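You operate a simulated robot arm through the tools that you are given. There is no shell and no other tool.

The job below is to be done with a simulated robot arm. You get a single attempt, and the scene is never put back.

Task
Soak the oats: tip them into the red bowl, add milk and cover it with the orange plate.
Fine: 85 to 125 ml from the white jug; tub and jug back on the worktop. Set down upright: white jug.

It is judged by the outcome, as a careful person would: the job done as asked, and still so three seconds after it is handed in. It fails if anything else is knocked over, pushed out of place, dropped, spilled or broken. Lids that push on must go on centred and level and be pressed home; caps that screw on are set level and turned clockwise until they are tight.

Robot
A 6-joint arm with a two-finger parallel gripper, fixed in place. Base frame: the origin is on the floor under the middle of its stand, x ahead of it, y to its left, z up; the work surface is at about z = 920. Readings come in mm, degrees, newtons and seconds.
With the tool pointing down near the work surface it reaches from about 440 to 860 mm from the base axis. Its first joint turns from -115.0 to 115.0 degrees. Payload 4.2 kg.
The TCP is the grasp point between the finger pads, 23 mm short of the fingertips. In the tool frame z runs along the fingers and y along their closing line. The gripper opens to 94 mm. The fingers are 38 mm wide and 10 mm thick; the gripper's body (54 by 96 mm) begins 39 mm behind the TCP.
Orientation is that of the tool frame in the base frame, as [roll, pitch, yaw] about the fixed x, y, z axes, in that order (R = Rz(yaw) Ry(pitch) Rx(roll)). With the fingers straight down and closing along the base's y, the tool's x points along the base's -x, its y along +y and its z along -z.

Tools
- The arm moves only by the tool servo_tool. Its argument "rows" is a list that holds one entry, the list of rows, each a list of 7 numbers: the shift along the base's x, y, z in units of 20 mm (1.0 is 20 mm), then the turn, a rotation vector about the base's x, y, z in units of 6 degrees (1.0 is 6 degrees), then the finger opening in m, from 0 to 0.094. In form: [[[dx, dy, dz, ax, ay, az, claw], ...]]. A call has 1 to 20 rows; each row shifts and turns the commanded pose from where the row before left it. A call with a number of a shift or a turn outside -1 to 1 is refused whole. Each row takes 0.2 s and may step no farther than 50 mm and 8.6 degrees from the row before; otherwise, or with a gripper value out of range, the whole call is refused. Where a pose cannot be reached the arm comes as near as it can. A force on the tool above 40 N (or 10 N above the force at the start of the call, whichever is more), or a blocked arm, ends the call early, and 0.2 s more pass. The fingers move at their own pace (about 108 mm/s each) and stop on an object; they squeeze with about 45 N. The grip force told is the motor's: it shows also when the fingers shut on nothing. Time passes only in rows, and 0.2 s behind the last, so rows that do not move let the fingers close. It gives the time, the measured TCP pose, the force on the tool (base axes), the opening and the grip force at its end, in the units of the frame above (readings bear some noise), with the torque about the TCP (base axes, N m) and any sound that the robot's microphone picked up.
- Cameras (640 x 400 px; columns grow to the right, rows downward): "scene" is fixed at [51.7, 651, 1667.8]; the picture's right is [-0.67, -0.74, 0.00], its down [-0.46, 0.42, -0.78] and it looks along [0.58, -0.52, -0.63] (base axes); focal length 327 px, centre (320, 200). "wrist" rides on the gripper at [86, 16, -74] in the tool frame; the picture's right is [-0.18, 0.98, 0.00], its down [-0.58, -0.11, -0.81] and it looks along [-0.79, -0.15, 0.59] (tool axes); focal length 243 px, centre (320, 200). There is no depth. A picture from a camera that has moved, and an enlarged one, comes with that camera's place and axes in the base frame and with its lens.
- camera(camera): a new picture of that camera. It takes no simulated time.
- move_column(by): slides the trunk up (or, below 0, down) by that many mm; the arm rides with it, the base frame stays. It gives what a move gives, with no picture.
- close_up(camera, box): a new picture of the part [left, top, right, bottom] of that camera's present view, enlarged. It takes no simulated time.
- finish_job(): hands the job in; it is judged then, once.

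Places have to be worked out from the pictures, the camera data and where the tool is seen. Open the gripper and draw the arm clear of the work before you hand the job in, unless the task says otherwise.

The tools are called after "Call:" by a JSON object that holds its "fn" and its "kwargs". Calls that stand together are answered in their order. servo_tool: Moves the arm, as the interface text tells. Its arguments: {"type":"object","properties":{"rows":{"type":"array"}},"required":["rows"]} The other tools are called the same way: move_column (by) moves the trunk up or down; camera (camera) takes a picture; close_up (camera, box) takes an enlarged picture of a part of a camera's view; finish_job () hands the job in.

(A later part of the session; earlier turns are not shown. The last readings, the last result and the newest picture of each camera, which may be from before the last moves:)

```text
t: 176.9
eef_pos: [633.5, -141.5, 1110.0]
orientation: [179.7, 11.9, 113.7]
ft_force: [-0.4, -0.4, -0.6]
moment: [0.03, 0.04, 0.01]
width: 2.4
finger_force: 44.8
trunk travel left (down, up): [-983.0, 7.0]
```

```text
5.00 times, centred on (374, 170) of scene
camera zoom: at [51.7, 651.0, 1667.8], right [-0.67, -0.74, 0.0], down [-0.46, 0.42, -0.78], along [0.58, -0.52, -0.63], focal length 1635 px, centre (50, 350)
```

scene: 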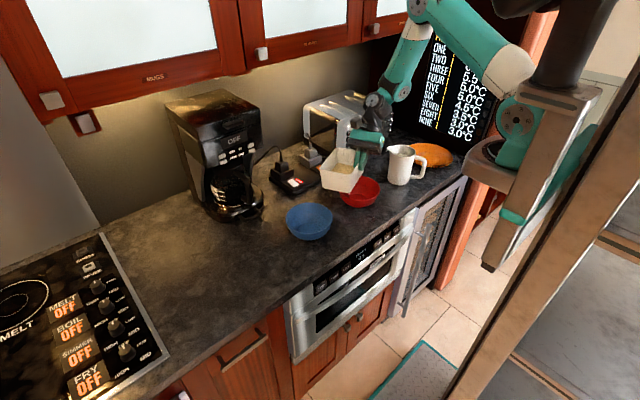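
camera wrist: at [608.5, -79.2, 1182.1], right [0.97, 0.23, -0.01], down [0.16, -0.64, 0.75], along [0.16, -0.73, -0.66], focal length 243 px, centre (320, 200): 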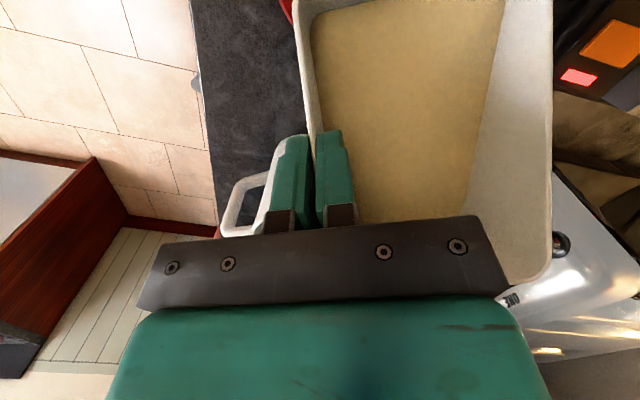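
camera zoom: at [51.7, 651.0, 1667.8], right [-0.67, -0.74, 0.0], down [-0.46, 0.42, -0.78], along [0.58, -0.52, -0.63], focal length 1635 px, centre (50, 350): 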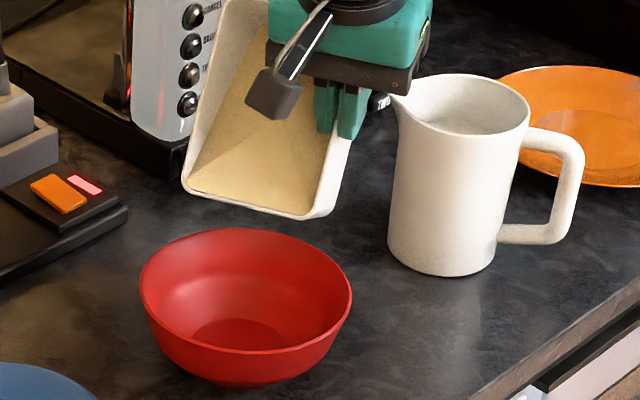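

The oats have reached the lip; the lip is ~11 mm too far in +x now. I correct and keep tipping slowly.

Call:
{"fn": "servo_tool", "kwargs": {"rows": [[[-0.18, 0.19, 0.02, -0.457, -0.204, 0, 0.0], [-0.18, 0.19, 0.02, -0.457, -0.204, 0, 0.0], [-0.18, 0.2, -0.03, -0.457, -0.204, 0, 0.0], [-0.18, 0.2, -0.03, -0.457, -0.204, 0, 0.0], [-0.185, 0.21, -0.05, -0.457, -0.204, 0, 0.0], [-0.185, 0.21, -0.05, -0.457, -0.204, 0, 0.0]]]}}

Call:
{"fn": "close_up", "kwargs": {"camera": "scene", "box": [310, 130, 438, 210]}}

```text
t: 178.3
eef_pos: [611.7, -118.1, 1108.7]
orientation: [179.6, 29.9, 113.6]
ft_force: [-0.1, -0.1, -0.9]
moment: [-0.02, 0.03, 0.03]
width: 2.7
finger_force: 45.1
trunk travel left (down, up): [-983.0, 7.0]
```

```text
5.00 times, centred on (374, 170) of scene
camera zoom: at [51.7, 651.0, 1667.8], right [-0.67, -0.74, 0.0], down [-0.46, 0.42, -0.78], along [0.58, -0.52, -0.63], focal length 1635 px, centre (50, 350)
```

zoom: 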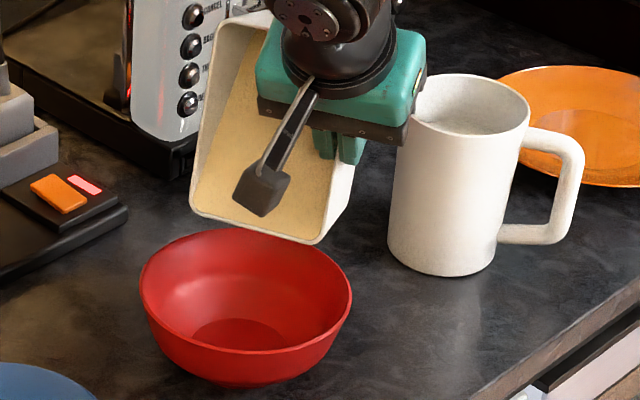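

Call:
{"fn": "servo_tool", "kwargs": {"rows": [[[-0.09, 0.2, -0.07, -0.457, -0.204, 0, 0.0], [-0.09, 0.2, -0.07, -0.457, -0.204, 0, 0.0], [-0.09, 0.2, -0.07, -0.457, -0.204, 0, 0.0], [-0.09, 0.2, -0.07, -0.457, -0.204, 0, 0.0]]]}}

Call:
{"fn": "close_up", "kwargs": {"camera": "scene", "box": [310, 130, 438, 210]}}

```text
t: 179.3
eef_pos: [604.9, -103.4, 1104.1]
orientation: [179.5, 41.9, 113.6]
ft_force: [-0.2, -0.6, -0.3]
moment: [0.05, 0.07, 0.01]
width: 2.9
finger_force: 44.9
trunk travel left (down, up): [-983.0, 7.0]
```

```text
5.00 times, centred on (374, 170) of scene
camera zoom: at [51.7, 651.0, 1667.8], right [-0.67, -0.74, 0.0], down [-0.46, 0.42, -0.78], along [0.58, -0.52, -0.63], focal length 1635 px, centre (50, 350)
```

zoom: 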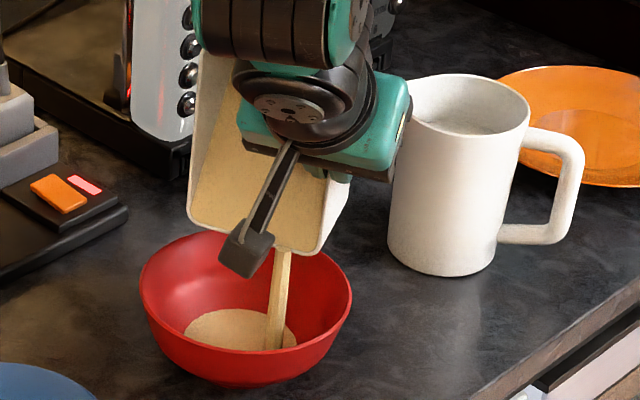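

Oats are flowing into the bowl. I continue slowly.

Call:
{"fn": "servo_tool", "kwargs": {"rows": [[[-0.05, 0.1, -0.03, -0.228, -0.102, 0, 0.0], [-0.05, 0.1, -0.03, -0.228, -0.102, 0, 0.0], [-0.05, 0.1, -0.03, -0.228, -0.102, 0, 0.0], [-0.05, 0.1, -0.03, -0.228, -0.102, 0, 0.0], [0, 0, 0, 0, 0, 0, 0.0], [0, 0, 0, 0, 0, 0, 0.0]]]}}

Call:
{"fn": "close_up", "kwargs": {"camera": "scene", "box": [310, 130, 438, 210]}}

```text
t: 180.7
eef_pos: [603.0, -93.0, 1101.8]
orientation: [179.4, 47.9, 113.5]
ft_force: [-0.5, -0.1, -1.4]
moment: [0.03, 0.04, -0.02]
width: 2.3
finger_force: 45.1
trunk travel left (down, up): [-983.0, 7.0]
```

```text
5.00 times, centred on (374, 170) of scene
camera zoom: at [51.7, 651.0, 1667.8], right [-0.67, -0.74, 0.0], down [-0.46, 0.42, -0.78], along [0.58, -0.52, -0.63], focal length 1635 px, centre (50, 350)
```

zoom: 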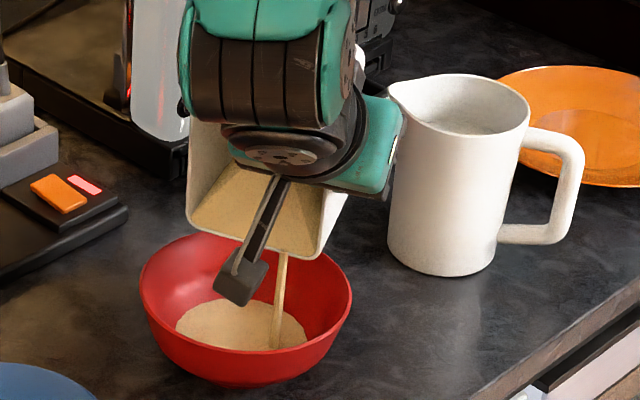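

Call:
{"fn": "servo_tool", "kwargs": {"rows": [[[-0.09, 0.2, -0.05, -0.457, -0.204, 0, 0.0], [-0.09, 0.2, -0.05, -0.457, -0.204, 0, 0.0], [0, 0, 0, 0, 0, 0, 0.0], [-0.09, 0.2, -0.05, -0.457, -0.204, 0, 0.0], [-0.09, 0.2, -0.05, -0.457, -0.204, 0, 0.0], [0, 0, 0, 0, 0, 0, 0.0]]]}}

Call:
{"fn": "close_up", "kwargs": {"camera": "scene", "box": [310, 130, 438, 210]}}

```text
t: 182.1
eef_pos: [595.7, -77.8, 1097.4]
orientation: [179.4, 60.0, 113.5]
ft_force: [0.2, 0.3, -0.5]
moment: [0.02, 0.05, 0.01]
width: 2.2
finger_force: 45.1
trunk travel left (down, up): [-983.0, 7.0]
```

```text
5.00 times, centred on (374, 170) of scene
camera zoom: at [51.7, 651.0, 1667.8], right [-0.67, -0.74, 0.0], down [-0.46, 0.42, -0.78], along [0.58, -0.52, -0.63], focal length 1635 px, centre (50, 350)
```

zoom: 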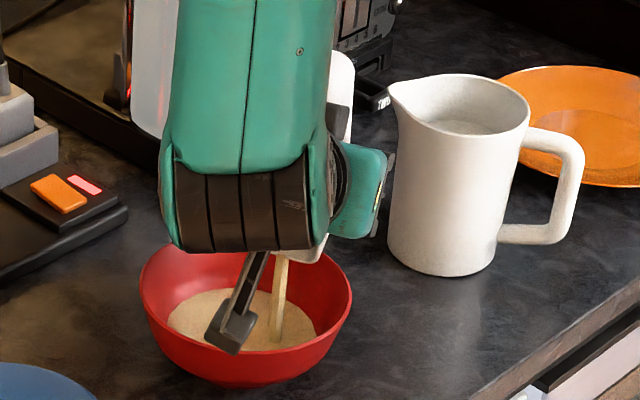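

Call:
{"fn": "servo_tool", "kwargs": {"rows": [[[-0.087, 0.195, -0.06, -0.457, -0.204, 0, 0.0], [-0.087, 0.195, -0.06, -0.457, -0.204, 0, 0.0], [-0.084, 0.187, -0.08, -0.457, -0.204, 0, 0.0], [-0.084, 0.187, -0.08, -0.457, -0.204, 0, 0.0], [0, 0, 0, 0, 0, 0, 0.0]]]}}

Call:
{"fn": "servo_tool", "kwargs": {"rows": [[[-0.08, 0.178, -0.1, -0.457, -0.204, 0, 0.0], [-0.08, 0.178, -0.1, -0.457, -0.204, 0, 0.0], [0, 0, 0, 0, 0, 0, 0.0]]]}}

Call:
{"fn": "close_up", "kwargs": {"camera": "scene", "box": [310, 130, 438, 210]}}

Call:
{"fn": "camera", "kwargs": {"camera": "wrist"}}

```text
t: 183.3
eef_pos: [588.6, -62.5, 1089.6]
orientation: [179.0, 71.9, 113.1]
ft_force: [-0.2, -0.4, -1.4]
moment: [-0.03, 0.05, -0.02]
width: 2.2
finger_force: 45.4
trunk travel left (down, up): [-983.0, 7.0]
```

```text
t: 184.1
eef_pos: [584.4, -57.9, 1085.1]
orientation: [178.5, 77.9, 112.8]
ft_force: [-0.2, -0.3, -0.4]
moment: [0.01, 0.01, 0.03]
width: 2.3
finger_force: 45.1
trunk travel left (down, up): [-983.0, 7.0]
```

```text
5.00 times, centred on (374, 170) of scene
camera zoom: at [51.7, 651.0, 1667.8], right [-0.67, -0.74, 0.0], down [-0.46, 0.42, -0.78], along [0.58, -0.52, -0.63], focal length 1635 px, centre (50, 350)
```

zoom: 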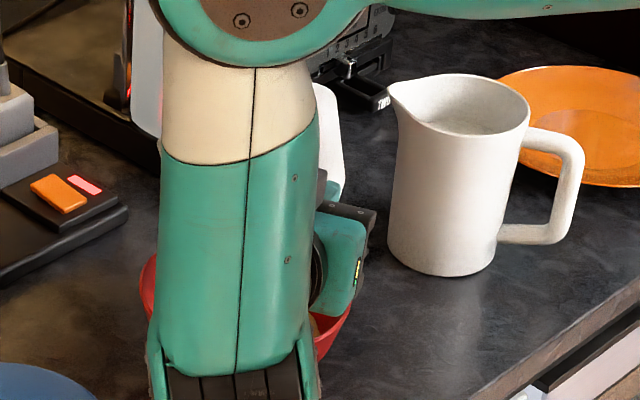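

```text
taken
camera wrist: at [562.3, 34.4, 1016.6], right [0.91, 0.37, 0.19], down [-0.38, 0.56, 0.74], along [0.17, -0.74, 0.65], focal length 243 px, centre (320, 200)
```

wrist: 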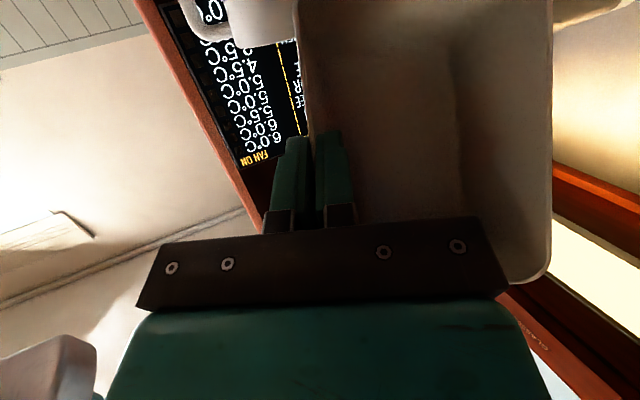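

The wrist camera looks into the tub; I zoom to see if it's empty.

Call:
{"fn": "close_up", "kwargs": {"camera": "wrist", "box": [290, 0, 562, 170]}}

```text
2.35 times, centred on (426, 85) of wrist
camera zoom: at [562.3, 34.4, 1016.6], right [0.91, 0.37, 0.19], down [-0.38, 0.56, 0.74], along [0.17, -0.74, 0.65], focal length 571 px, centre (71, 471)
```

zoom: 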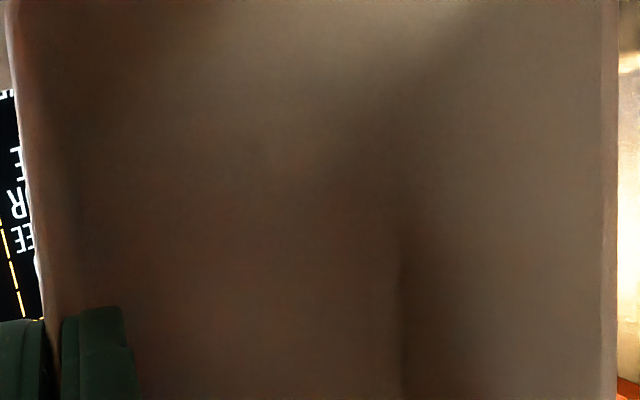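

The tub looks empty; I tilt a few degrees further and hold briefly to be sure, then come back up.

Call:
{"fn": "servo_tool", "kwargs": {"rows": [[[-0.04, 0.09, -0.05, -0.38, -0.17, 0, 0.0], [-0.03, 0.08, -0.05, -0.38, -0.17, 0, 0.0], [0, 0, 0, 0, 0, 0, 0.0], [0, 0, 0, 0, 0, 0, 0.0], [0, 0, 0, 0, 0, 0, 0.0]]]}}

Call:
{"fn": "camera", "kwargs": {"camera": "wrist"}}

```text
t: 185.3
eef_pos: [582.7, -52.8, 1083.9]
orientation: [177.8, 82.8, 112.0]
ft_force: [0.3, 1.1, -0.4]
moment: [0.04, 0.06, -0.03]
width: 2.6
finger_force: 44.8
trunk travel left (down, up): [-983.0, 7.0]
```

```text
taken
camera wrist: at [563.1, 31.8, 1007.7], right [0.91, 0.38, 0.19], down [-0.4, 0.62, 0.68], along [0.14, -0.69, 0.71], focal length 243 px, centre (320, 200)
```

wrist: 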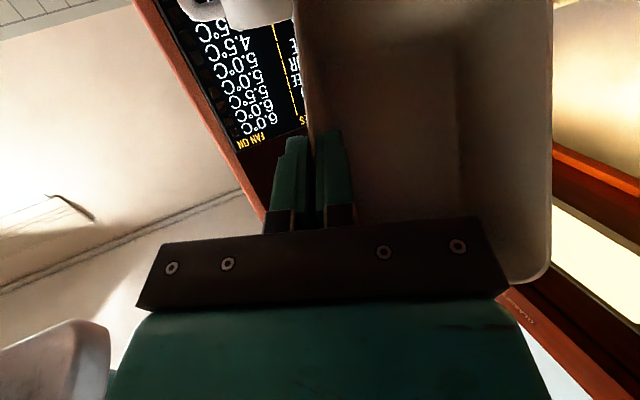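

Call:
{"fn": "servo_tool", "kwargs": {"rows": [[[0.05, 0, 0.35, 0.9, 0.402, 0, 0.0], [0.05, 0, 0.35, 0.9, 0.402, 0, 0.0], [0, 0, 0.35, 0.9, 0.402, 0, 0.0], [0, 0.1, 0.35, 0.9, 0.402, 0, 0.0], [0, 0.2, 0.35, 0.9, 0.402, 0, 0.0], [0, 0.3, 0.35, 0.9, 0.402, 0, 0.0], [0, 0.3, 0.35, 0.9, 0.402, 0, 0.0]]]}}

Call:
{"fn": "close_up", "kwargs": {"camera": "scene", "box": [310, 130, 438, 210]}}

```text
t: 186.9
eef_pos: [584.2, -35.3, 1132.6]
orientation: [179.5, 41.3, 113.8]
ft_force: [0.3, -0.2, -1.0]
moment: [0.02, 0.06, 0.0]
width: 2.3
finger_force: 45.1
trunk travel left (down, up): [-983.0, 7.0]
```

```text
5.00 times, centred on (374, 170) of scene
camera zoom: at [51.7, 651.0, 1667.8], right [-0.67, -0.74, 0.0], down [-0.46, 0.42, -0.78], along [0.58, -0.52, -0.63], focal length 1635 px, centre (50, 350)
```

zoom: 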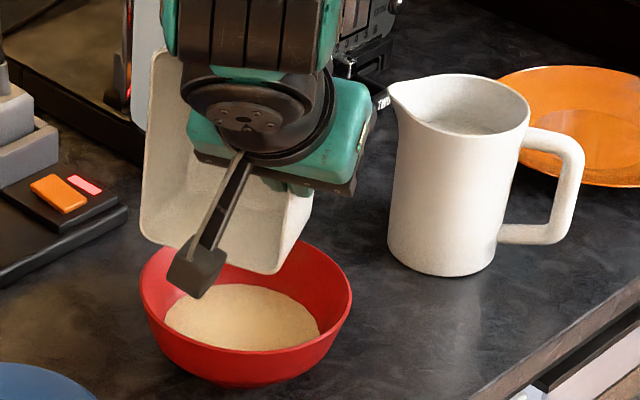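

The oats are in the bowl and the tub is empty, nothing spilled. I untilt fully and carry the tub back to its place.

Call:
{"fn": "servo_tool", "kwargs": {"rows": [[[0, 0.4, 0.3, 0.9, 0.402, 0, 0.0], [0, 0.4, 0.3, 0.9, 0.402, 0, 0.0], [0, 0.5, 0.2, 0.9, 0.402, 0, 0.0], [0, 0.6, 0.1, 0.9, 0.402, 0, 0.0], [0, 0.6, 0, 0.9, 0.402, 0, 0.0], [0, 0.6, 0, 0.9, 0.402, 0, 0.0], [0, 0.6, 0, 0.9, 0.402, 0, 0.0]]]}}

Call:
{"fn": "servo_tool", "kwargs": {"rows": [[[0, 0.6, 0, 0.913, 0.408, 0, 0.0], [0, 0.6, 0, 0.913, 0.408, 0, 0.0], [0, 0.6, 0, 0.913, 0.408, 0, 0.0], [0, 0.6, 0, 0.913, 0.408, 0, 0.0], [0, 0.6, 0, 0.913, 0.408, 0, 0.0], [0, 0.6, 0, 0.913, 0.408, 0, 0.0], [0, 0.6, 0, 0.913, 0.408, 0, 0.0], [0, 0.3, 0, 0.4, 0.18, 0, 0.0]]]}}

```text
t: 188.5
eef_pos: [584.6, 41.7, 1150.5]
orientation: [179.8, -0.1, 113.8]
ft_force: [-0.2, 0.4, 0.0]
moment: [-0.02, 0.03, 0.0]
width: 2.3
finger_force: 45.1
trunk travel left (down, up): [-983.0, 7.0]
```

```text
t: 190.3
eef_pos: [585.4, 128.9, 1151.7]
orientation: [-179.9, -44.7, 113.8]
ft_force: [-0.2, -0.1, -0.6]
moment: [-0.04, 0.03, 0.02]
width: 2.0
finger_force: 45.3
trunk travel left (down, up): [-983.0, 7.0]
```

Call:
{"fn": "servo_tool", "kwargs": {"rows": [[[0, 0.94, 0, 0, 0, -0.29, 0.0], [0, 0.94, 0, 0, 0, -0.29, 0.0], [0, 0.94, 0, 0, 0, -0.29, 0.0], [0, 0.94, 0, 0, 0, -0.29, 0.0], [0, 0.94, 0, 0, 0, -0.29, 0.0], [0, 0.94, 0, 0, 0, -0.29, 0.0], [0, 0.94, 0, 0, 0, -0.29, 0.0], [0, 0.94, 0, 0, 0, -0.29, 0.0], [0, 0.94, 0, 0, 0, -0.29, 0.0], [0, 0.94, 0, 0, 0, -0.29, 0.0], [0, 0.94, 0, 0, 0, -0.29, 0.0], [0, 0.94, 0, 0, 0, -0.29, 0.0], [0, 0.94, 0, 0, 0, -0.25, 0.0]]]}}

Call:
{"fn": "servo_tool", "kwargs": {"rows": [[[0, 0, -1, 0, 0, 0, 0.0], [0, 0, -1, 0, 0, 0, 0.0], [0, 0, -1, 0, 0, 0, 0.0], [0, 0, -1, 0, 0, 0, 0.0], [0, 0, -1, 0, 0, 0, 0.0], [0, 0, -1, 0, 0, 0, 0.0], [0, 0, -0.8, 0, 0, 0, 0.0]]]}}

Call:
{"fn": "camera", "kwargs": {"camera": "scene"}}

Call:
{"fn": "close_up", "kwargs": {"camera": "scene", "box": [200, 200, 328, 280]}}

```text
t: 193.1
eef_pos: [583.3, 374.2, 1150.8]
orientation: [-179.9, -44.7, 91.2]
ft_force: [-0.1, 0.5, -0.3]
moment: [0.03, 0.01, -0.03]
width: 2.3
finger_force: 45.1
trunk travel left (down, up): [-983.0, 7.0]
```

```text
t: 194.7
eef_pos: [585.0, 374.2, 1015.9]
orientation: [179.9, -44.6, 91.4]
ft_force: [-0.1, -0.6, -0.4]
moment: [-0.01, 0.02, 0.0]
width: 2.5
finger_force: 44.7
trunk travel left (down, up): [-983.0, 7.0]
```

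```text
taken
```

scene: 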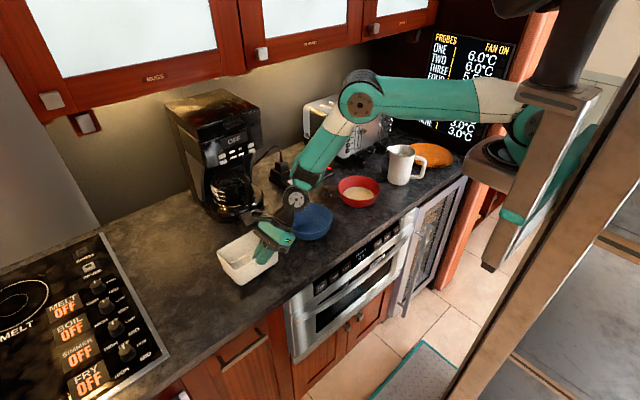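

```text
5.00 times, centred on (264, 240) of scene
camera zoom: at [51.7, 651.0, 1667.8], right [-0.67, -0.74, 0.0], down [-0.46, 0.42, -0.78], along [0.58, -0.52, -0.63], focal length 1635 px, centre (600, 0)
```

zoom: 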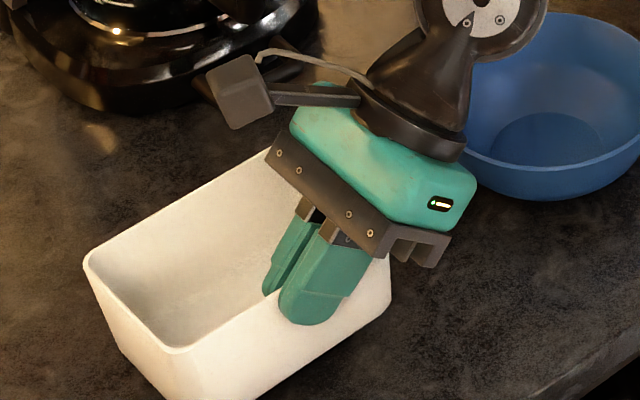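

Call:
{"fn": "servo_tool", "kwargs": {"rows": [[[0, 0, -0.4, 0, 0, 0, 0.0], [0, 0, -0.4, 0, 0, 0, 0.0], [0, 0, -0.3, 0, 0, 0, 0.0]]]}}

Call:
{"fn": "servo_tool", "kwargs": {"rows": [[[0, 0, -0.15, 0, 0, 0, 0.0], [0, 0, 0, 0, 0, 0, 0.0]]]}}

Call:
{"fn": "servo_tool", "kwargs": {"rows": [[[0, 0, -0.12, 0, 0, 0, 0.0], [0, 0, 0, 0, 0, 0, 0.0]]]}}

```text
t: 195.5
eef_pos: [585.7, 372.1, 994.4]
orientation: [-179.9, -44.5, 91.3]
ft_force: [-0.6, -0.2, -0.8]
moment: [0.01, 0.06, 0.01]
width: 2.1
finger_force: 45.5
trunk travel left (down, up): [-983.0, 7.0]
```

```text
t: 196.1
eef_pos: [584.7, 373.2, 991.1]
orientation: [-179.9, -44.6, 91.3]
ft_force: [-0.2, -0.6, -1.2]
moment: [0.01, 0.05, 0.01]
width: 2.0
finger_force: 45.3
trunk travel left (down, up): [-983.0, 7.0]
```

```text
t: 196.7
eef_pos: [585.0, 373.1, 990.3]
orientation: [180.0, -44.7, 91.4]
ft_force: [-1.4, -0.7, 5.4]
moment: [0.43, -0.33, 0.07]
width: 2.3
finger_force: 44.9
trunk travel left (down, up): [-983.0, 7.0]
```

Call:
{"fn": "servo_tool", "kwargs": {"rows": [[[0, 0, -0.08, 0, 0, 0, 0.0], [0, 0, 0, 0, 0, 0, 0.0]]]}}

Call:
{"fn": "servo_tool", "kwargs": {"rows": [[[0, 0, 0, 0, 0, 0, 0.006], [0, 0, 0, 0, 0, 0, 0.012], [0, 0, 0, 0, 0, 0, 0.02], [0, 0, 0, 0, 0, 0, 0.03], [0, 0, 0, 0, 0, 0, 0.03]]]}}

Call:
{"fn": "close_up", "kwargs": {"camera": "scene", "box": [200, 200, 328, 280]}}

```text
t: 197.3
eef_pos: [585.9, 373.2, 988.1]
orientation: [179.9, -44.8, 91.5]
ft_force: [-3.6, -0.5, 12.3]
moment: [1.1, -1.05, 0.18]
width: 2.6
finger_force: 44.6
trunk travel left (down, up): [-983.0, 7.0]
```

```text
t: 198.5
eef_pos: [584.6, 374.6, 987.3]
orientation: [-179.8, -44.7, 91.4]
ft_force: [0.9, -0.5, 0.7]
moment: [-0.01, 0.01, 0.02]
width: 29.9
finger_force: 0.1
trunk travel left (down, up): [-983.0, 7.0]
```

```text
5.00 times, centred on (264, 240) of scene
camera zoom: at [51.7, 651.0, 1667.8], right [-0.67, -0.74, 0.0], down [-0.46, 0.42, -0.78], along [0.58, -0.52, -0.63], focal length 1635 px, centre (600, 0)
```

zoom: 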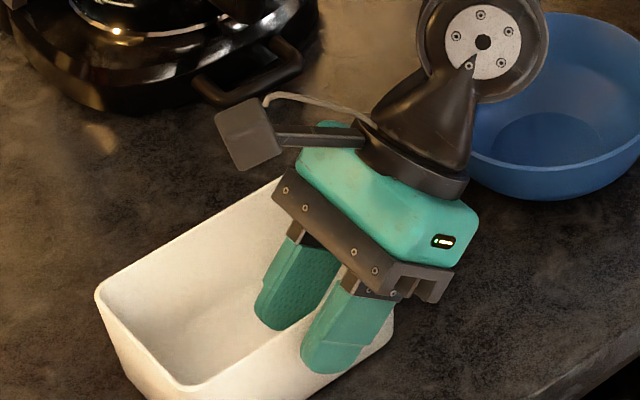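

Tub is set down upright at its original place. I retreat along the tool axis.

Call:
{"fn": "servo_tool", "kwargs": {"rows": [[[0, -0.6, 0.62, 0, 0, 0, 0.03], [0, -0.7, 0.72, 0, 0, 0, 0.03], [0, -0.7, 0.72, 0, 0, 0, 0.03], [0, -0.7, 0.8, 0, 0, 0, 0.03], [0, -0.5, 1, 0, 0, 0, 0.03], [0, 0, 1, 0, 0, 0, 0.03], [0, 0, 1, 0, 0, 0, 0.03], [0, 0, 1, 0, 0, 0, 0.03]]]}}

Call:
{"fn": "close_up", "kwargs": {"camera": "scene", "box": [200, 180, 400, 305]}}

```text
t: 200.3
eef_pos: [585.5, 309.9, 1125.9]
orientation: [-179.9, -44.6, 91.3]
ft_force: [0.2, 0.3, -1.3]
moment: [0.0, -0.02, 0.01]
width: 30.0
finger_force: 0.1
trunk travel left (down, up): [-983.0, 7.0]
```

```text
3.20 times, centred on (300, 242) of scene
camera zoom: at [51.7, 651.0, 1667.8], right [-0.67, -0.74, 0.0], down [-0.46, 0.42, -0.78], along [0.58, -0.52, -0.63], focal length 1046 px, centre (384, 64)
```

zoom: 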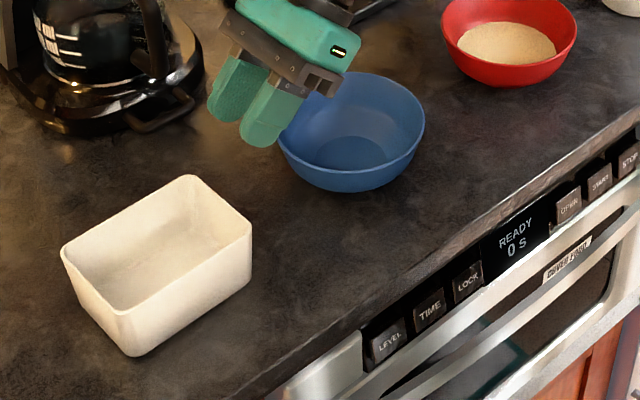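

Next is the milk. I untilt the tool, return to the standard yaw, and move to a viewpoint in front of the jug.

Call:
{"fn": "servo_tool", "kwargs": {"rows": [[[0, 0, 0.45, -0.93, 0, 0, 0.05], [0, 0, 0.45, -0.93, 0, 0, 0.05], [0, 0, 0.45, -0.93, 0, 0, 0.05], [0, 0, 0.45, -0.93, 0, 0, 0.05], [0, 0, 0.45, -0.93, 0, 0, 0.05], [0, 0, 0.45, -0.93, 0, 0, 0.05], [0, 0, 0.45, -0.93, 0, 0, 0.05], [0, 0, 0.45, -0.93, 0, 0, 0.05]]]}}

Call:
{"fn": "servo_tool", "kwargs": {"rows": [[[-0.2, -1, 0, 0, 0, 0.98, 0.05], [-0.2, -1, 0, 0, 0, 0.98, 0.05], [-0.2, -1, 0, 0, 0, 0.98, 0.05], [-0.2, -1, 0, 0, 0, 0.98, 0.05], [-0.2, -1, 0, 0, 0, 0.98, 0.05], [-0.2, -1, 0, 0, 0, 0.98, 0.05], [-0.2, -1, 0, 0, 0, 0.98, 0.05], [-0.2, -1, 0, 0, 0, 0.98, 0.05], [-0.2, -1, 0, 0, 0, 0.98, 0.05], [-0.2, -1, 0, 0, 0, 0.98, 0.05], [-0.2, -1, 0, 0, 0, 0.98, 0.05], [-0.2, -1, 0, 0, 0, 0.98, 0.05], [-0.2, -1, 0, 0, 0, 0.98, 0.05], [-0.2, -1, 0, 0, 0, 0.98, 0.05], [-0.2, -1, 0, 0, 0, 1, 0.05]]]}}

```text
t: 202.1
eef_pos: [585.2, 309.6, 1197.2]
orientation: [-179.0, 0.1, 90.7]
ft_force: [0.1, -0.2, 0.5]
moment: [-0.01, 0.0, 0.02]
width: 49.9
finger_force: 0.1
trunk travel left (down, up): [-983.0, 7.0]
```

```text
t: 205.3
eef_pos: [525.3, 9.3, 1196.1]
orientation: [-179.0, 0.0, 179.2]
ft_force: [0.1, -0.2, 0.6]
moment: [-0.04, -0.02, 0.02]
width: 50.0
finger_force: 0.1
trunk travel left (down, up): [-983.0, 7.0]
```

Call:
{"fn": "servo_tool", "kwargs": {"rows": [[[-0.29, -1, 0, 0, 0, 0, 0.094], [-0.29, -1, 0, 0, 0, 0, 0.094], [-0.29, -1, 0, 0, 0, 0, 0.094], [-0.29, -1, 0, 0, 0, 0, 0.094], [-0.29, -1, 0, 0, 0, 0, 0.094], [-0.29, -1, 0, 0, 0, 0, 0.094], [-0.29, -1, 0, 0, 0, 0, 0.094], [-0.29, -1, 0, 0, 0, 0, 0.094], [-0.29, -1, 0, 0, 0, 0, 0.094], [-0.29, -1, 0, 0, 0, 0, 0.094], [-0.29, -1, 0, 0, 0, 0, 0.094], [-0.29, -1, 0, 0, 0, 0, 0.094], [-0.29, -1, 0, 0, 0, 0, 0.094]]]}}

Call:
{"fn": "camera", "kwargs": {"camera": "wrist"}}

```text
t: 208.1
eef_pos: [458.7, -252.2, 1195.7]
orientation: [-179.0, 0.0, 179.2]
ft_force: [0.9, 0.0, -0.1]
moment: [-0.05, -0.04, -0.02]
width: 93.8
finger_force: 0.1
out of reach, approached as far as the arm can: row 7, 9
trunk travel left (down, up): [-983.0, 7.0]
```

```text
taken
camera wrist: at [372.7, -232.7, 1270.7], right [0.2, 0.98, -0.02], down [0.58, -0.1, 0.81], along [0.79, -0.17, -0.59], focal length 243 px, centre (320, 200)
```

wrist: 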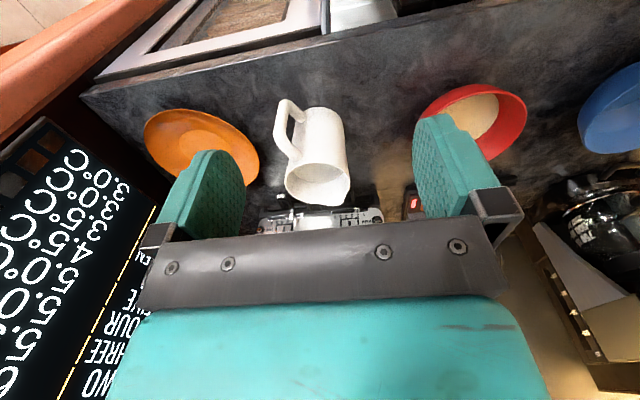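

Call:
{"fn": "close_up", "kwargs": {"camera": "wrist", "box": [250, 90, 378, 170]}}

Call:
{"fn": "close_up", "kwargs": {"camera": "wrist", "box": [250, 140, 378, 220]}}

Call:
{"fn": "close_up", "kwargs": {"camera": "scene", "box": [370, 130, 450, 180]}}

```text
5.00 times, centred on (314, 130) of wrist
camera zoom: at [372.7, -232.7, 1270.7], right [0.2, 0.98, -0.02], down [0.58, -0.1, 0.81], along [0.79, -0.17, -0.59], focal length 1213 px, centre (350, 550)
```

zoom: 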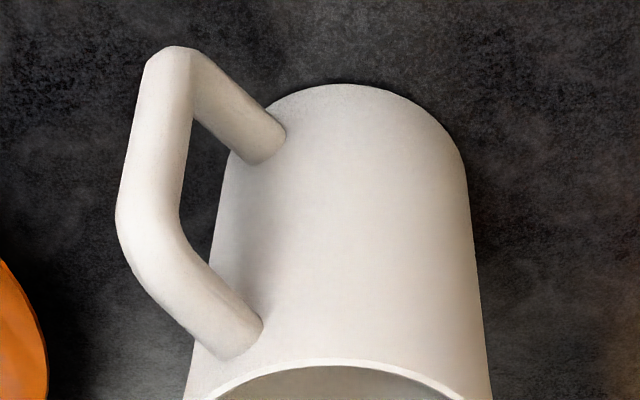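

```text
5.00 times, centred on (314, 180) of wrist
camera zoom: at [372.7, -232.7, 1270.7], right [0.2, 0.98, -0.02], down [0.58, -0.1, 0.81], along [0.79, -0.17, -0.59], focal length 1213 px, centre (350, 300)
```

zoom: 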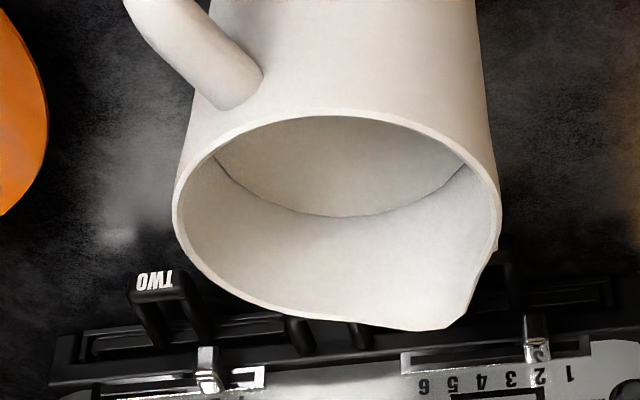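

```text
8.00 times, centred on (410, 155) of scene
camera zoom: at [51.7, 651.0, 1667.8], right [-0.67, -0.74, 0.0], down [-0.46, 0.42, -0.78], along [0.58, -0.52, -0.63], focal length 2616 px, centre (-400, 560)
```

zoom: 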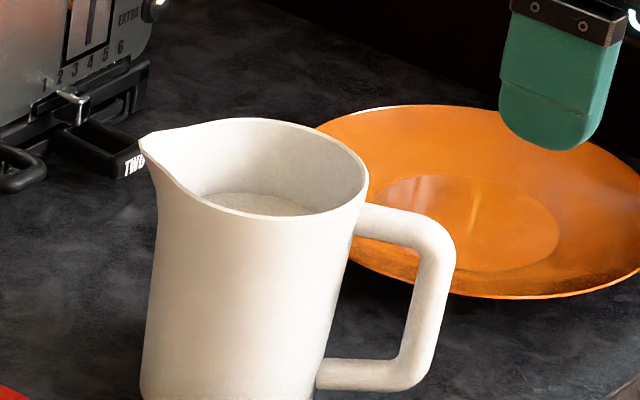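

The views give: handle's vertical bar at ≈ (556, -325.5), z 954–1024, 16 mm thick; jug axis ≈ (633, -294), spout tip ≈ (684, -266, 1050); milk level ≈ 1005 (≈ 5.3 ml per mm). I'll grip the handle near its upper corner with the tool pitched 45°, closing across the handle plane. First I go to the pre-grasp orientation, away from the jug.

Call:
{"fn": "servo_tool", "kwargs": {"rows": [[[0.5, -1, 0, 0.04, 0, 0.97, 0.05], [0.5, -1, 0, 0.04, 0, 0.97, 0.05], [0.5, -1, 0, 0.04, 0, 0.97, 0.05], [0.5, -1, 0, 0.04, 0, 0.97, 0.05]]]}}

Call:
{"fn": "servo_tool", "kwargs": {"rows": [[[0, 0, -0.2, 0.359, -0.866, 0, 0.05], [0, 0, -0.2, 0.359, -0.866, 0, 0.05], [0, 0, -0.2, 0.359, -0.866, 0, 0.05]]]}}

```text
t: 209.1
eef_pos: [498.7, -329.6, 1196.9]
orientation: [180.0, 0.1, -157.3]
ft_force: [0.1, -0.2, -0.4]
moment: [-0.02, 0.01, -0.01]
width: 50.3
finger_force: 0.1
trunk travel left (down, up): [-983.0, 7.0]
```

```text
t: 209.9
eef_pos: [498.0, -332.3, 1184.3]
orientation: [-179.9, 17.2, -157.5]
ft_force: [0.8, 0.7, 0.3]
moment: [0.03, 0.03, 0.0]
width: 50.0
finger_force: 0.2
trunk travel left (down, up): [-983.0, 7.0]
```

Call:
{"fn": "servo_tool", "kwargs": {"rows": [[[0, 0, -0.4, 0.359, -0.866, 0, 0.05], [0, -0.1, -0.4, 0.359, -0.866, 0, 0.05], [0, -0.1, -0.4, 0.359, -0.866, 0, 0.05]]]}}

Call:
{"fn": "servo_tool", "kwargs": {"rows": [[[0, -0.1, -0.4, 0.359, -0.866, 0, 0.05], [0, -0.1, -0.4, 0.359, -0.866, 0, 0.05]]]}}

Call:
{"fn": "camera", "kwargs": {"camera": "wrist"}}

Call:
{"fn": "camera", "kwargs": {"camera": "scene"}}

```text
t: 210.7
eef_pos: [497.5, -336.0, 1161.0]
orientation: [-179.8, 34.0, -157.5]
ft_force: [0.1, -0.2, 0.2]
moment: [-0.02, 0.02, -0.01]
width: 49.7
finger_force: 0.1
trunk travel left (down, up): [-983.0, 7.0]
```

```text
t: 211.3
eef_pos: [498.3, -340.2, 1144.9]
orientation: [-179.8, 45.4, -157.3]
ft_force: [0.5, 1.2, 0.2]
moment: [-0.03, 0.02, 0.0]
width: 50.1
finger_force: 0.0
trunk travel left (down, up): [-983.0, 7.0]
```

```text
taken
camera wrist: at [386.2, -368.7, 1135.3], right [-0.26, 0.96, 0.13], down [-0.11, -0.16, 0.98], along [0.96, 0.24, 0.15], focal length 243 px, centre (320, 200)
```

wrist: 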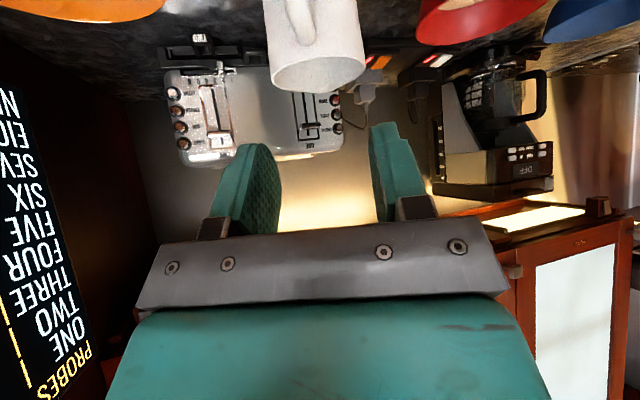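

```text
taken
```

scene: 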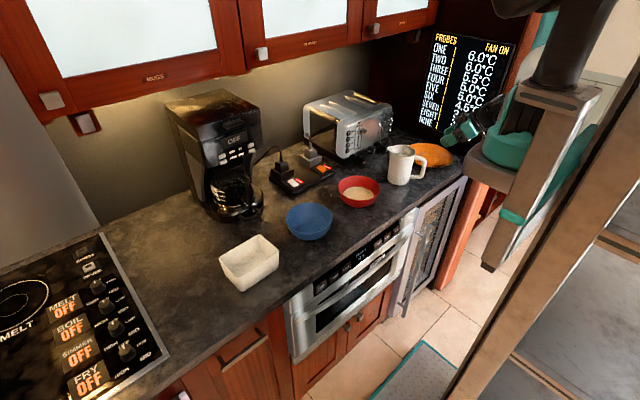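

Call:
{"fn": "servo_tool", "kwargs": {"rows": [[[0.05, -0.09, -0.9, 0, 0, 0, 0.05], [0.05, -0.09, -0.9, 0, 0, 0, 0.05], [0.05, -0.09, -0.9, 0, 0, 0, 0.05], [0.05, -0.09, -0.9, 0, 0, 0, 0.05]]]}}

Call:
{"fn": "camera", "kwargs": {"camera": "wrist"}}

Call:
{"fn": "close_up", "kwargs": {"camera": "scene", "box": [370, 110, 498, 190]}}

```text
t: 212.3
eef_pos: [501.6, -347.5, 1073.3]
orientation: [-179.8, 45.2, -157.4]
ft_force: [-1.3, 0.1, 0.4]
moment: [0.04, 0.01, 0.01]
width: 49.9
finger_force: 0.1
trunk travel left (down, up): [-983.0, 7.0]
```

```text
taken
camera wrist: at [390.3, -374.7, 1063.7], right [-0.26, 0.96, 0.13], down [-0.11, -0.16, 0.98], along [0.96, 0.24, 0.15], focal length 243 px, centre (320, 200)
```

wrist: 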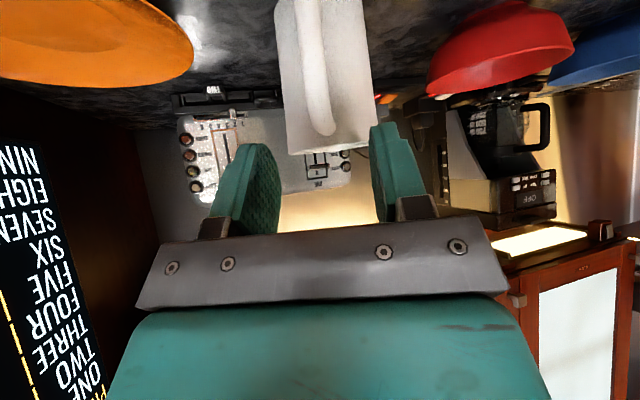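

```text
5.00 times, centred on (434, 150) of scene
camera zoom: at [51.7, 651.0, 1667.8], right [-0.67, -0.74, 0.0], down [-0.46, 0.42, -0.78], along [0.58, -0.52, -0.63], focal length 1635 px, centre (-250, 450)
```

zoom: 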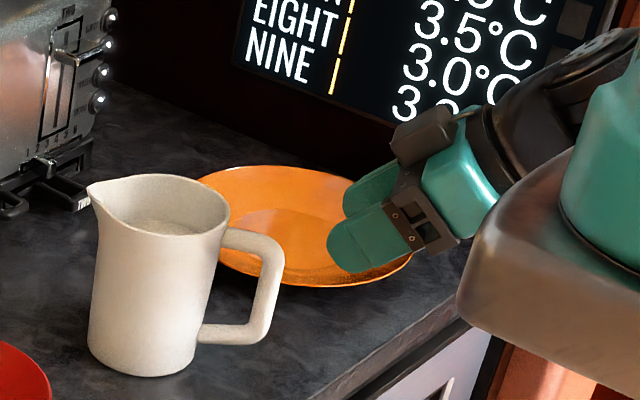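

The handle is nearly centred between the fingers (3 mm off). I advance along the tool axis in two stages.

Call:
{"fn": "servo_tool", "kwargs": {"rows": [[[0.62, 0.2, -0.68, 0, 0, 0, 0.05], [0.62, 0.2, -0.68, 0, 0, 0, 0.05], [0.62, 0.2, -0.68, 0, 0, 0, 0.05]]]}}

Call:
{"fn": "camera", "kwargs": {"camera": "wrist"}}

Call:
{"fn": "close_up", "kwargs": {"camera": "scene", "box": [370, 120, 466, 180]}}

```text
t: 213.1
eef_pos: [538.3, -334.2, 1032.2]
orientation: [-179.9, 45.2, -157.5]
ft_force: [-0.5, 0.4, -0.3]
moment: [-0.03, 0.0, 0.01]
width: 49.7
finger_force: 0.1
trunk travel left (down, up): [-983.0, 7.0]
```

```text
taken
camera wrist: at [426.0, -362.2, 1023.2], right [-0.26, 0.96, 0.13], down [-0.11, -0.16, 0.98], along [0.96, 0.24, 0.15], focal length 243 px, centre (320, 200)
```

wrist: 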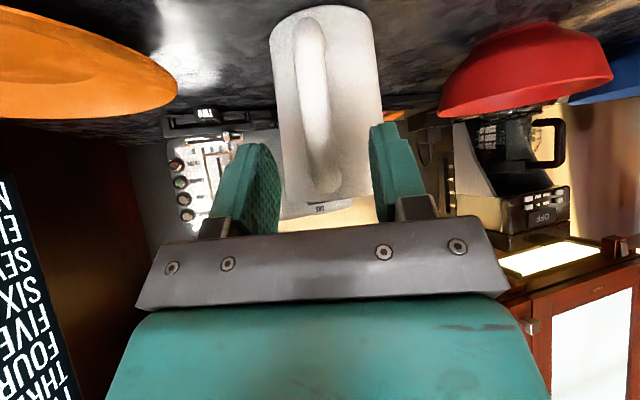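

```text
6.67 times, centred on (418, 150) of scene
camera zoom: at [51.7, 651.0, 1667.8], right [-0.67, -0.74, 0.0], down [-0.46, 0.42, -0.78], along [0.58, -0.52, -0.63], focal length 2180 px, centre (-333, 533)
```

zoom: 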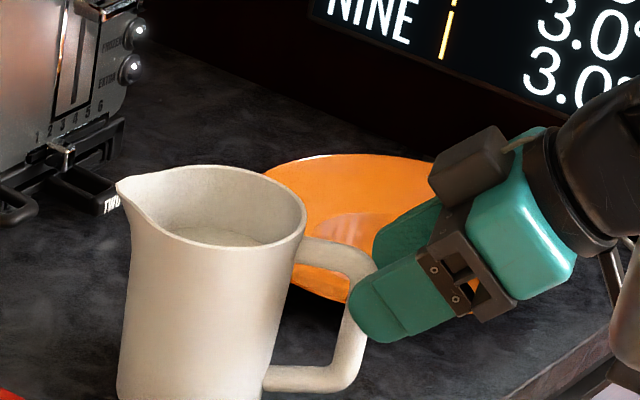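

Call:
{"fn": "servo_tool", "kwargs": {"rows": [[[0.61, 0.19, -0.655, 0, 0, 0, 0.05], [0.61, 0.19, -0.655, 0, 0, 0, 0.05], [0, 0, 0, 0, 0, 0, 0.05]]]}}

Call:
{"fn": "camera", "kwargs": {"camera": "wrist"}}

Call:
{"fn": "close_up", "kwargs": {"camera": "scene", "box": [370, 120, 466, 180]}}

```text
t: 213.9
eef_pos: [564.0, -328.2, 1006.4]
orientation: [-179.9, 45.2, -157.6]
ft_force: [-0.1, -0.8, -0.4]
moment: [-0.02, -0.01, -0.03]
width: 50.0
finger_force: 0.1
trunk travel left (down, up): [-983.0, 7.0]
```

```text
taken
camera wrist: at [453.1, -355.2, 996.5], right [-0.26, 0.96, 0.13], down [-0.11, -0.16, 0.98], along [0.96, 0.24, 0.15], focal length 243 px, centre (320, 200)
```

wrist: 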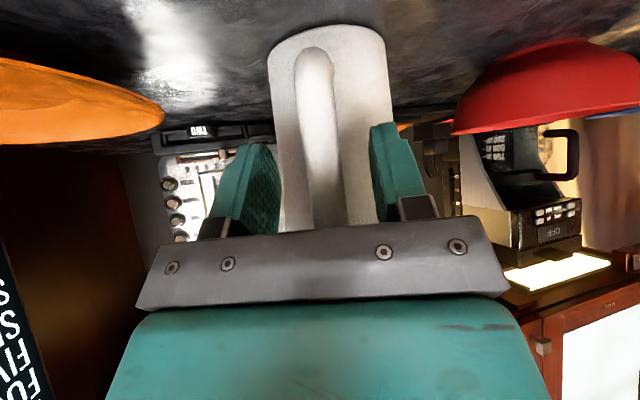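

```text
6.67 times, centred on (418, 150) of scene
camera zoom: at [51.7, 651.0, 1667.8], right [-0.67, -0.74, 0.0], down [-0.46, 0.42, -0.78], along [0.58, -0.52, -0.63], focal length 2180 px, centre (-333, 533)
```

zoom: 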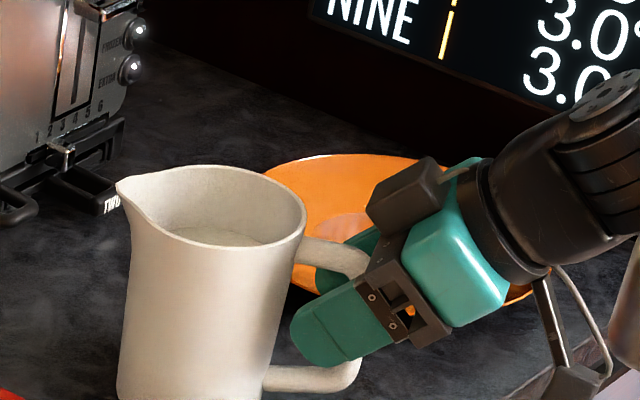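

Fingers straddle the handle. I close gently.

Call:
{"fn": "servo_tool", "kwargs": {"rows": [[[0, 0, 0, 0, 0, 0, 0.04], [0, 0, 0, 0, 0, 0, 0.03], [0, 0, 0, 0, 0, 0, 0.024], [0, 0, 0, 0, 0, 0, 0.018], [0, 0, 0, 0, 0, 0, 0.012], [0, 0, 0, 0, 0, 0, 0.0], [0, 0, 0, 0, 0, 0, 0.0]]]}}

Call:
{"fn": "close_up", "kwargs": {"camera": "scene", "box": [370, 120, 466, 180]}}

```text
t: 215.5
eef_pos: [564.0, -327.3, 1006.3]
orientation: [-180.0, 45.2, -157.5]
ft_force: [-0.2, 0.2, -0.5]
moment: [-0.08, -0.13, 0.04]
width: 15.8
finger_force: 45.5
trunk travel left (down, up): [-983.0, 7.0]
```

```text
6.67 times, centred on (418, 150) of scene
camera zoom: at [51.7, 651.0, 1667.8], right [-0.67, -0.74, 0.0], down [-0.46, 0.42, -0.78], along [0.58, -0.52, -0.63], focal length 2180 px, centre (-333, 533)
```

zoom: 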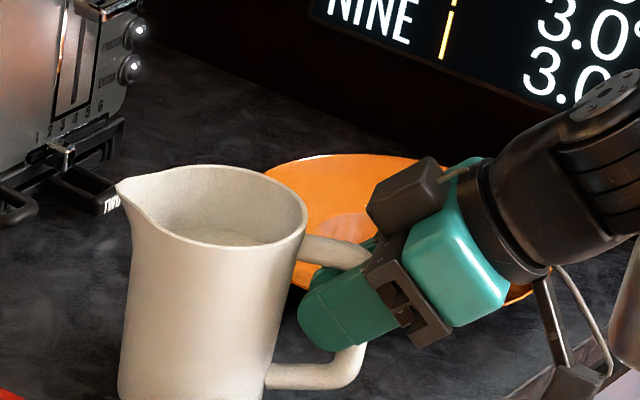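

Gripped (15.8 mm, 45 N). Before lifting I take a high-zoom reference of the milk level.

Call:
{"fn": "close_up", "kwargs": {"camera": "scene", "box": [384, 140, 424, 165]}}

Call:
{"fn": "servo_tool", "kwargs": {"rows": [[[0, 0, 0.15, 0, 0, 0, 0.0], [0, 0, 0.15, 0, 0, 0, 0.0], [0, 0, 0.2, 0, 0, 0, 0.0], [0, 0, 0.2, 0, 0, 0, 0.0]]]}}

Call:
{"fn": "close_up", "kwargs": {"camera": "scene", "box": [370, 110, 466, 170]}}

```text
16.00 times, centred on (404, 152) of scene
camera zoom: at [51.7, 651.0, 1667.8], right [-0.67, -0.74, 0.0], down [-0.46, 0.42, -0.78], along [0.58, -0.52, -0.63], focal length 5231 px, centre (-1024, 960)
```

zoom: 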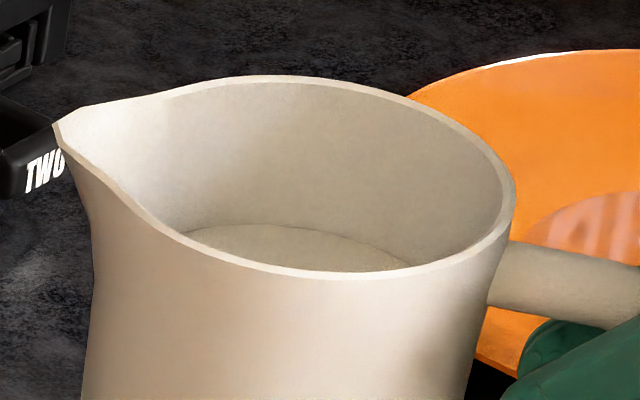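

```text
t: 216.5
eef_pos: [564.8, -327.6, 1019.9]
orientation: [-179.8, 45.2, -157.5]
ft_force: [-0.6, -0.4, -5.5]
moment: [-0.17, 0.32, 0.03]
width: 15.5
finger_force: 44.9
trunk travel left (down, up): [-983.0, 7.0]
```

```text
6.67 times, centred on (418, 140) of scene
camera zoom: at [51.7, 651.0, 1667.8], right [-0.67, -0.74, 0.0], down [-0.46, 0.42, -0.78], along [0.58, -0.52, -0.63], focal length 2180 px, centre (-333, 600)
```

zoom: 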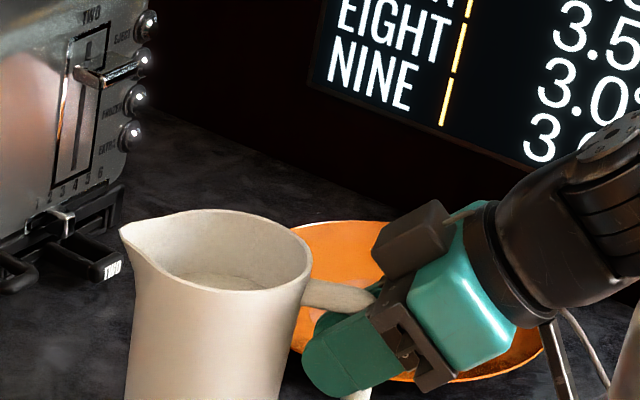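

The jug is lifting (≈5.5 N) and stays upright. I raise it further and take several force readings.

Call:
{"fn": "servo_tool", "kwargs": {"rows": [[[0, 0, 0.4, 0, 0, 0, 0.0], [0, 0, 0.6, 0, 0, 0, 0.0], [0, 0, 0.8, 0, 0, 0, 0.0], [0, 0, 0.8, 0, 0, 0, 0.0], [0, 0, 0.6, 0, 0, 0, 0.0], [0, 0, 0, 0, 0, 0, 0.0]]]}}

Call:
{"fn": "servo_tool", "kwargs": {"rows": [[[0, 0, 0, 0, 0, 0, 0.0]]]}}

Call:
{"fn": "servo_tool", "kwargs": {"rows": [[[0, 0, 0, 0, 0, 0, 0.0]]]}}

Call:
{"fn": "servo_tool", "kwargs": {"rows": [[[0, 0, 0, 0, 0, 0, 0.0]]]}}

Call:
{"fn": "servo_tool", "kwargs": {"rows": [[[0, 0, 0, 0, 0, 0, 0.0]]]}}

Call:
{"fn": "servo_tool", "kwargs": {"rows": [[[0, 0, 0, 0, 0, 0, 0.0]]]}}

Call:
{"fn": "servo_tool", "kwargs": {"rows": [[[0, 0, 0, 0, 0, 0, 0.0]]]}}

Call:
{"fn": "servo_tool", "kwargs": {"rows": [[[0, 0, 0, 0, 0, 0, 0.0]]]}}

Call:
{"fn": "servo_tool", "kwargs": {"rows": [[[0, 0, 0, 0, 0, 0, 0.0]]]}}

Call:
{"fn": "close_up", "kwargs": {"camera": "scene", "box": [360, 90, 488, 170]}}

```text
t: 217.9
eef_pos: [563.2, -327.9, 1081.8]
orientation: [-179.9, 45.2, -157.6]
ft_force: [0.3, -0.6, -6.7]
moment: [-0.14, 0.31, 0.02]
width: 16.0
finger_force: 45.0
trunk travel left (down, up): [-983.0, 7.0]
```

```text
t: 218.3
eef_pos: [562.8, -328.3, 1082.5]
orientation: [-179.9, 45.2, -157.5]
ft_force: [-0.2, 0.0, -6.1]
moment: [-0.19, 0.36, 0.04]
width: 15.7
finger_force: 45.5
trunk travel left (down, up): [-983.0, 7.0]
```

```text
t: 218.7
eef_pos: [564.1, -327.7, 1080.7]
orientation: [-179.9, 45.2, -157.4]
ft_force: [-0.5, 0.3, -6.4]
moment: [-0.15, 0.37, -0.02]
width: 16.0
finger_force: 45.2
trunk travel left (down, up): [-983.0, 7.0]
```

```text
t: 219.1
eef_pos: [562.4, -327.7, 1081.7]
orientation: [-179.9, 45.2, -157.5]
ft_force: [-0.6, 0.7, -6.5]
moment: [-0.14, 0.28, 0.02]
width: 15.6
finger_force: 44.7
trunk travel left (down, up): [-983.0, 7.0]
```

```text
t: 219.5
eef_pos: [564.3, -327.1, 1081.5]
orientation: [-180.0, 45.2, -157.5]
ft_force: [0.1, 0.6, -6.3]
moment: [-0.15, 0.31, -0.02]
width: 15.7
finger_force: 44.8
trunk travel left (down, up): [-983.0, 7.0]
```

```text
t: 219.9
eef_pos: [563.7, -328.0, 1082.5]
orientation: [-179.9, 45.2, -157.5]
ft_force: [-0.8, 0.4, -6.6]
moment: [-0.19, 0.35, 0.0]
width: 15.8
finger_force: 45.0
trunk travel left (down, up): [-983.0, 7.0]
```

```text
t: 220.3
eef_pos: [562.3, -329.0, 1081.8]
orientation: [-179.9, 45.3, -157.5]
ft_force: [0.3, 0.5, -5.6]
moment: [-0.16, 0.34, 0.06]
width: 15.5
finger_force: 44.8
trunk travel left (down, up): [-983.0, 7.0]
```

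```text
t: 220.7
eef_pos: [562.7, -327.1, 1082.2]
orientation: [-179.8, 45.1, -157.5]
ft_force: [-0.3, -0.2, -6.2]
moment: [-0.13, 0.32, -0.01]
width: 15.8
finger_force: 45.3
trunk travel left (down, up): [-983.0, 7.0]
```

```text
t: 221.1
eef_pos: [563.6, -326.8, 1082.5]
orientation: [-179.9, 45.2, -157.4]
ft_force: [0.4, 0.2, -6.4]
moment: [-0.18, 0.31, 0.01]
width: 15.9
finger_force: 45.3
trunk travel left (down, up): [-983.0, 7.0]
```

```text
5.00 times, centred on (424, 130) of scene
camera zoom: at [51.7, 651.0, 1667.8], right [-0.67, -0.74, 0.0], down [-0.46, 0.42, -0.78], along [0.58, -0.52, -0.63], focal length 1635 px, centre (-200, 550)
```

zoom: 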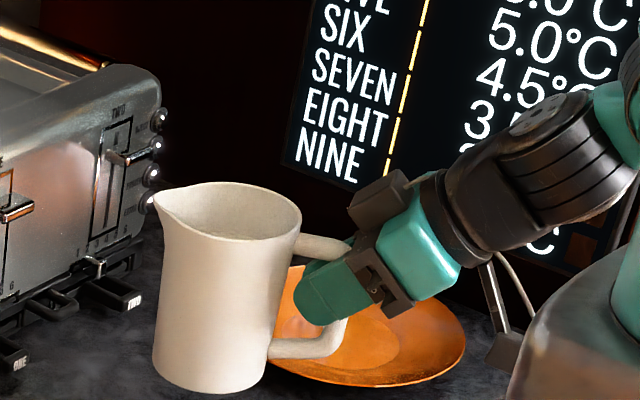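

The jug is held firmly: mean 6.31 N, moment ≈ 0.364 Nm (9 readings). Milk should start to flow at ~40° tilt. I tilt first by 24° here, gently, then yaw and carry it to the bowl.

Call:
{"fn": "servo_tool", "kwargs": {"rows": [[[0, 0, 0.2, -0.21, 0.45, 0, 0.0], [0, 0, 0.2, -0.21, 0.45, 0, 0.0], [0, 0, 0.2, -0.21, 0.45, 0, 0.0], [0, 0, 0.2, -0.21, 0.45, 0, 0.0], [0, 0, 0.1, -0.21, 0.45, 0, 0.0], [0, 0, 0.1, -0.21, 0.45, 0, 0.0]]]}}

Call:
{"fn": "close_up", "kwargs": {"camera": "scene", "box": [360, 80, 488, 160]}}

```text
t: 222.5
eef_pos: [562.8, -327.4, 1102.2]
orientation: [-179.1, 27.2, -157.0]
ft_force: [0.1, -0.3, -5.5]
moment: [-0.14, 0.24, 0.0]
width: 15.7
finger_force: 45.1
trunk travel left (down, up): [-983.0, 7.0]
```

```text
5.00 times, centred on (424, 120) of scene
camera zoom: at [51.7, 651.0, 1667.8], right [-0.67, -0.74, 0.0], down [-0.46, 0.42, -0.78], along [0.58, -0.52, -0.63], focal length 1635 px, centre (-200, 600)
```

zoom: 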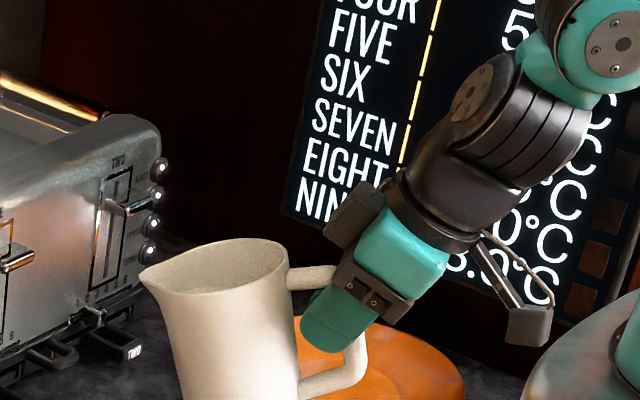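

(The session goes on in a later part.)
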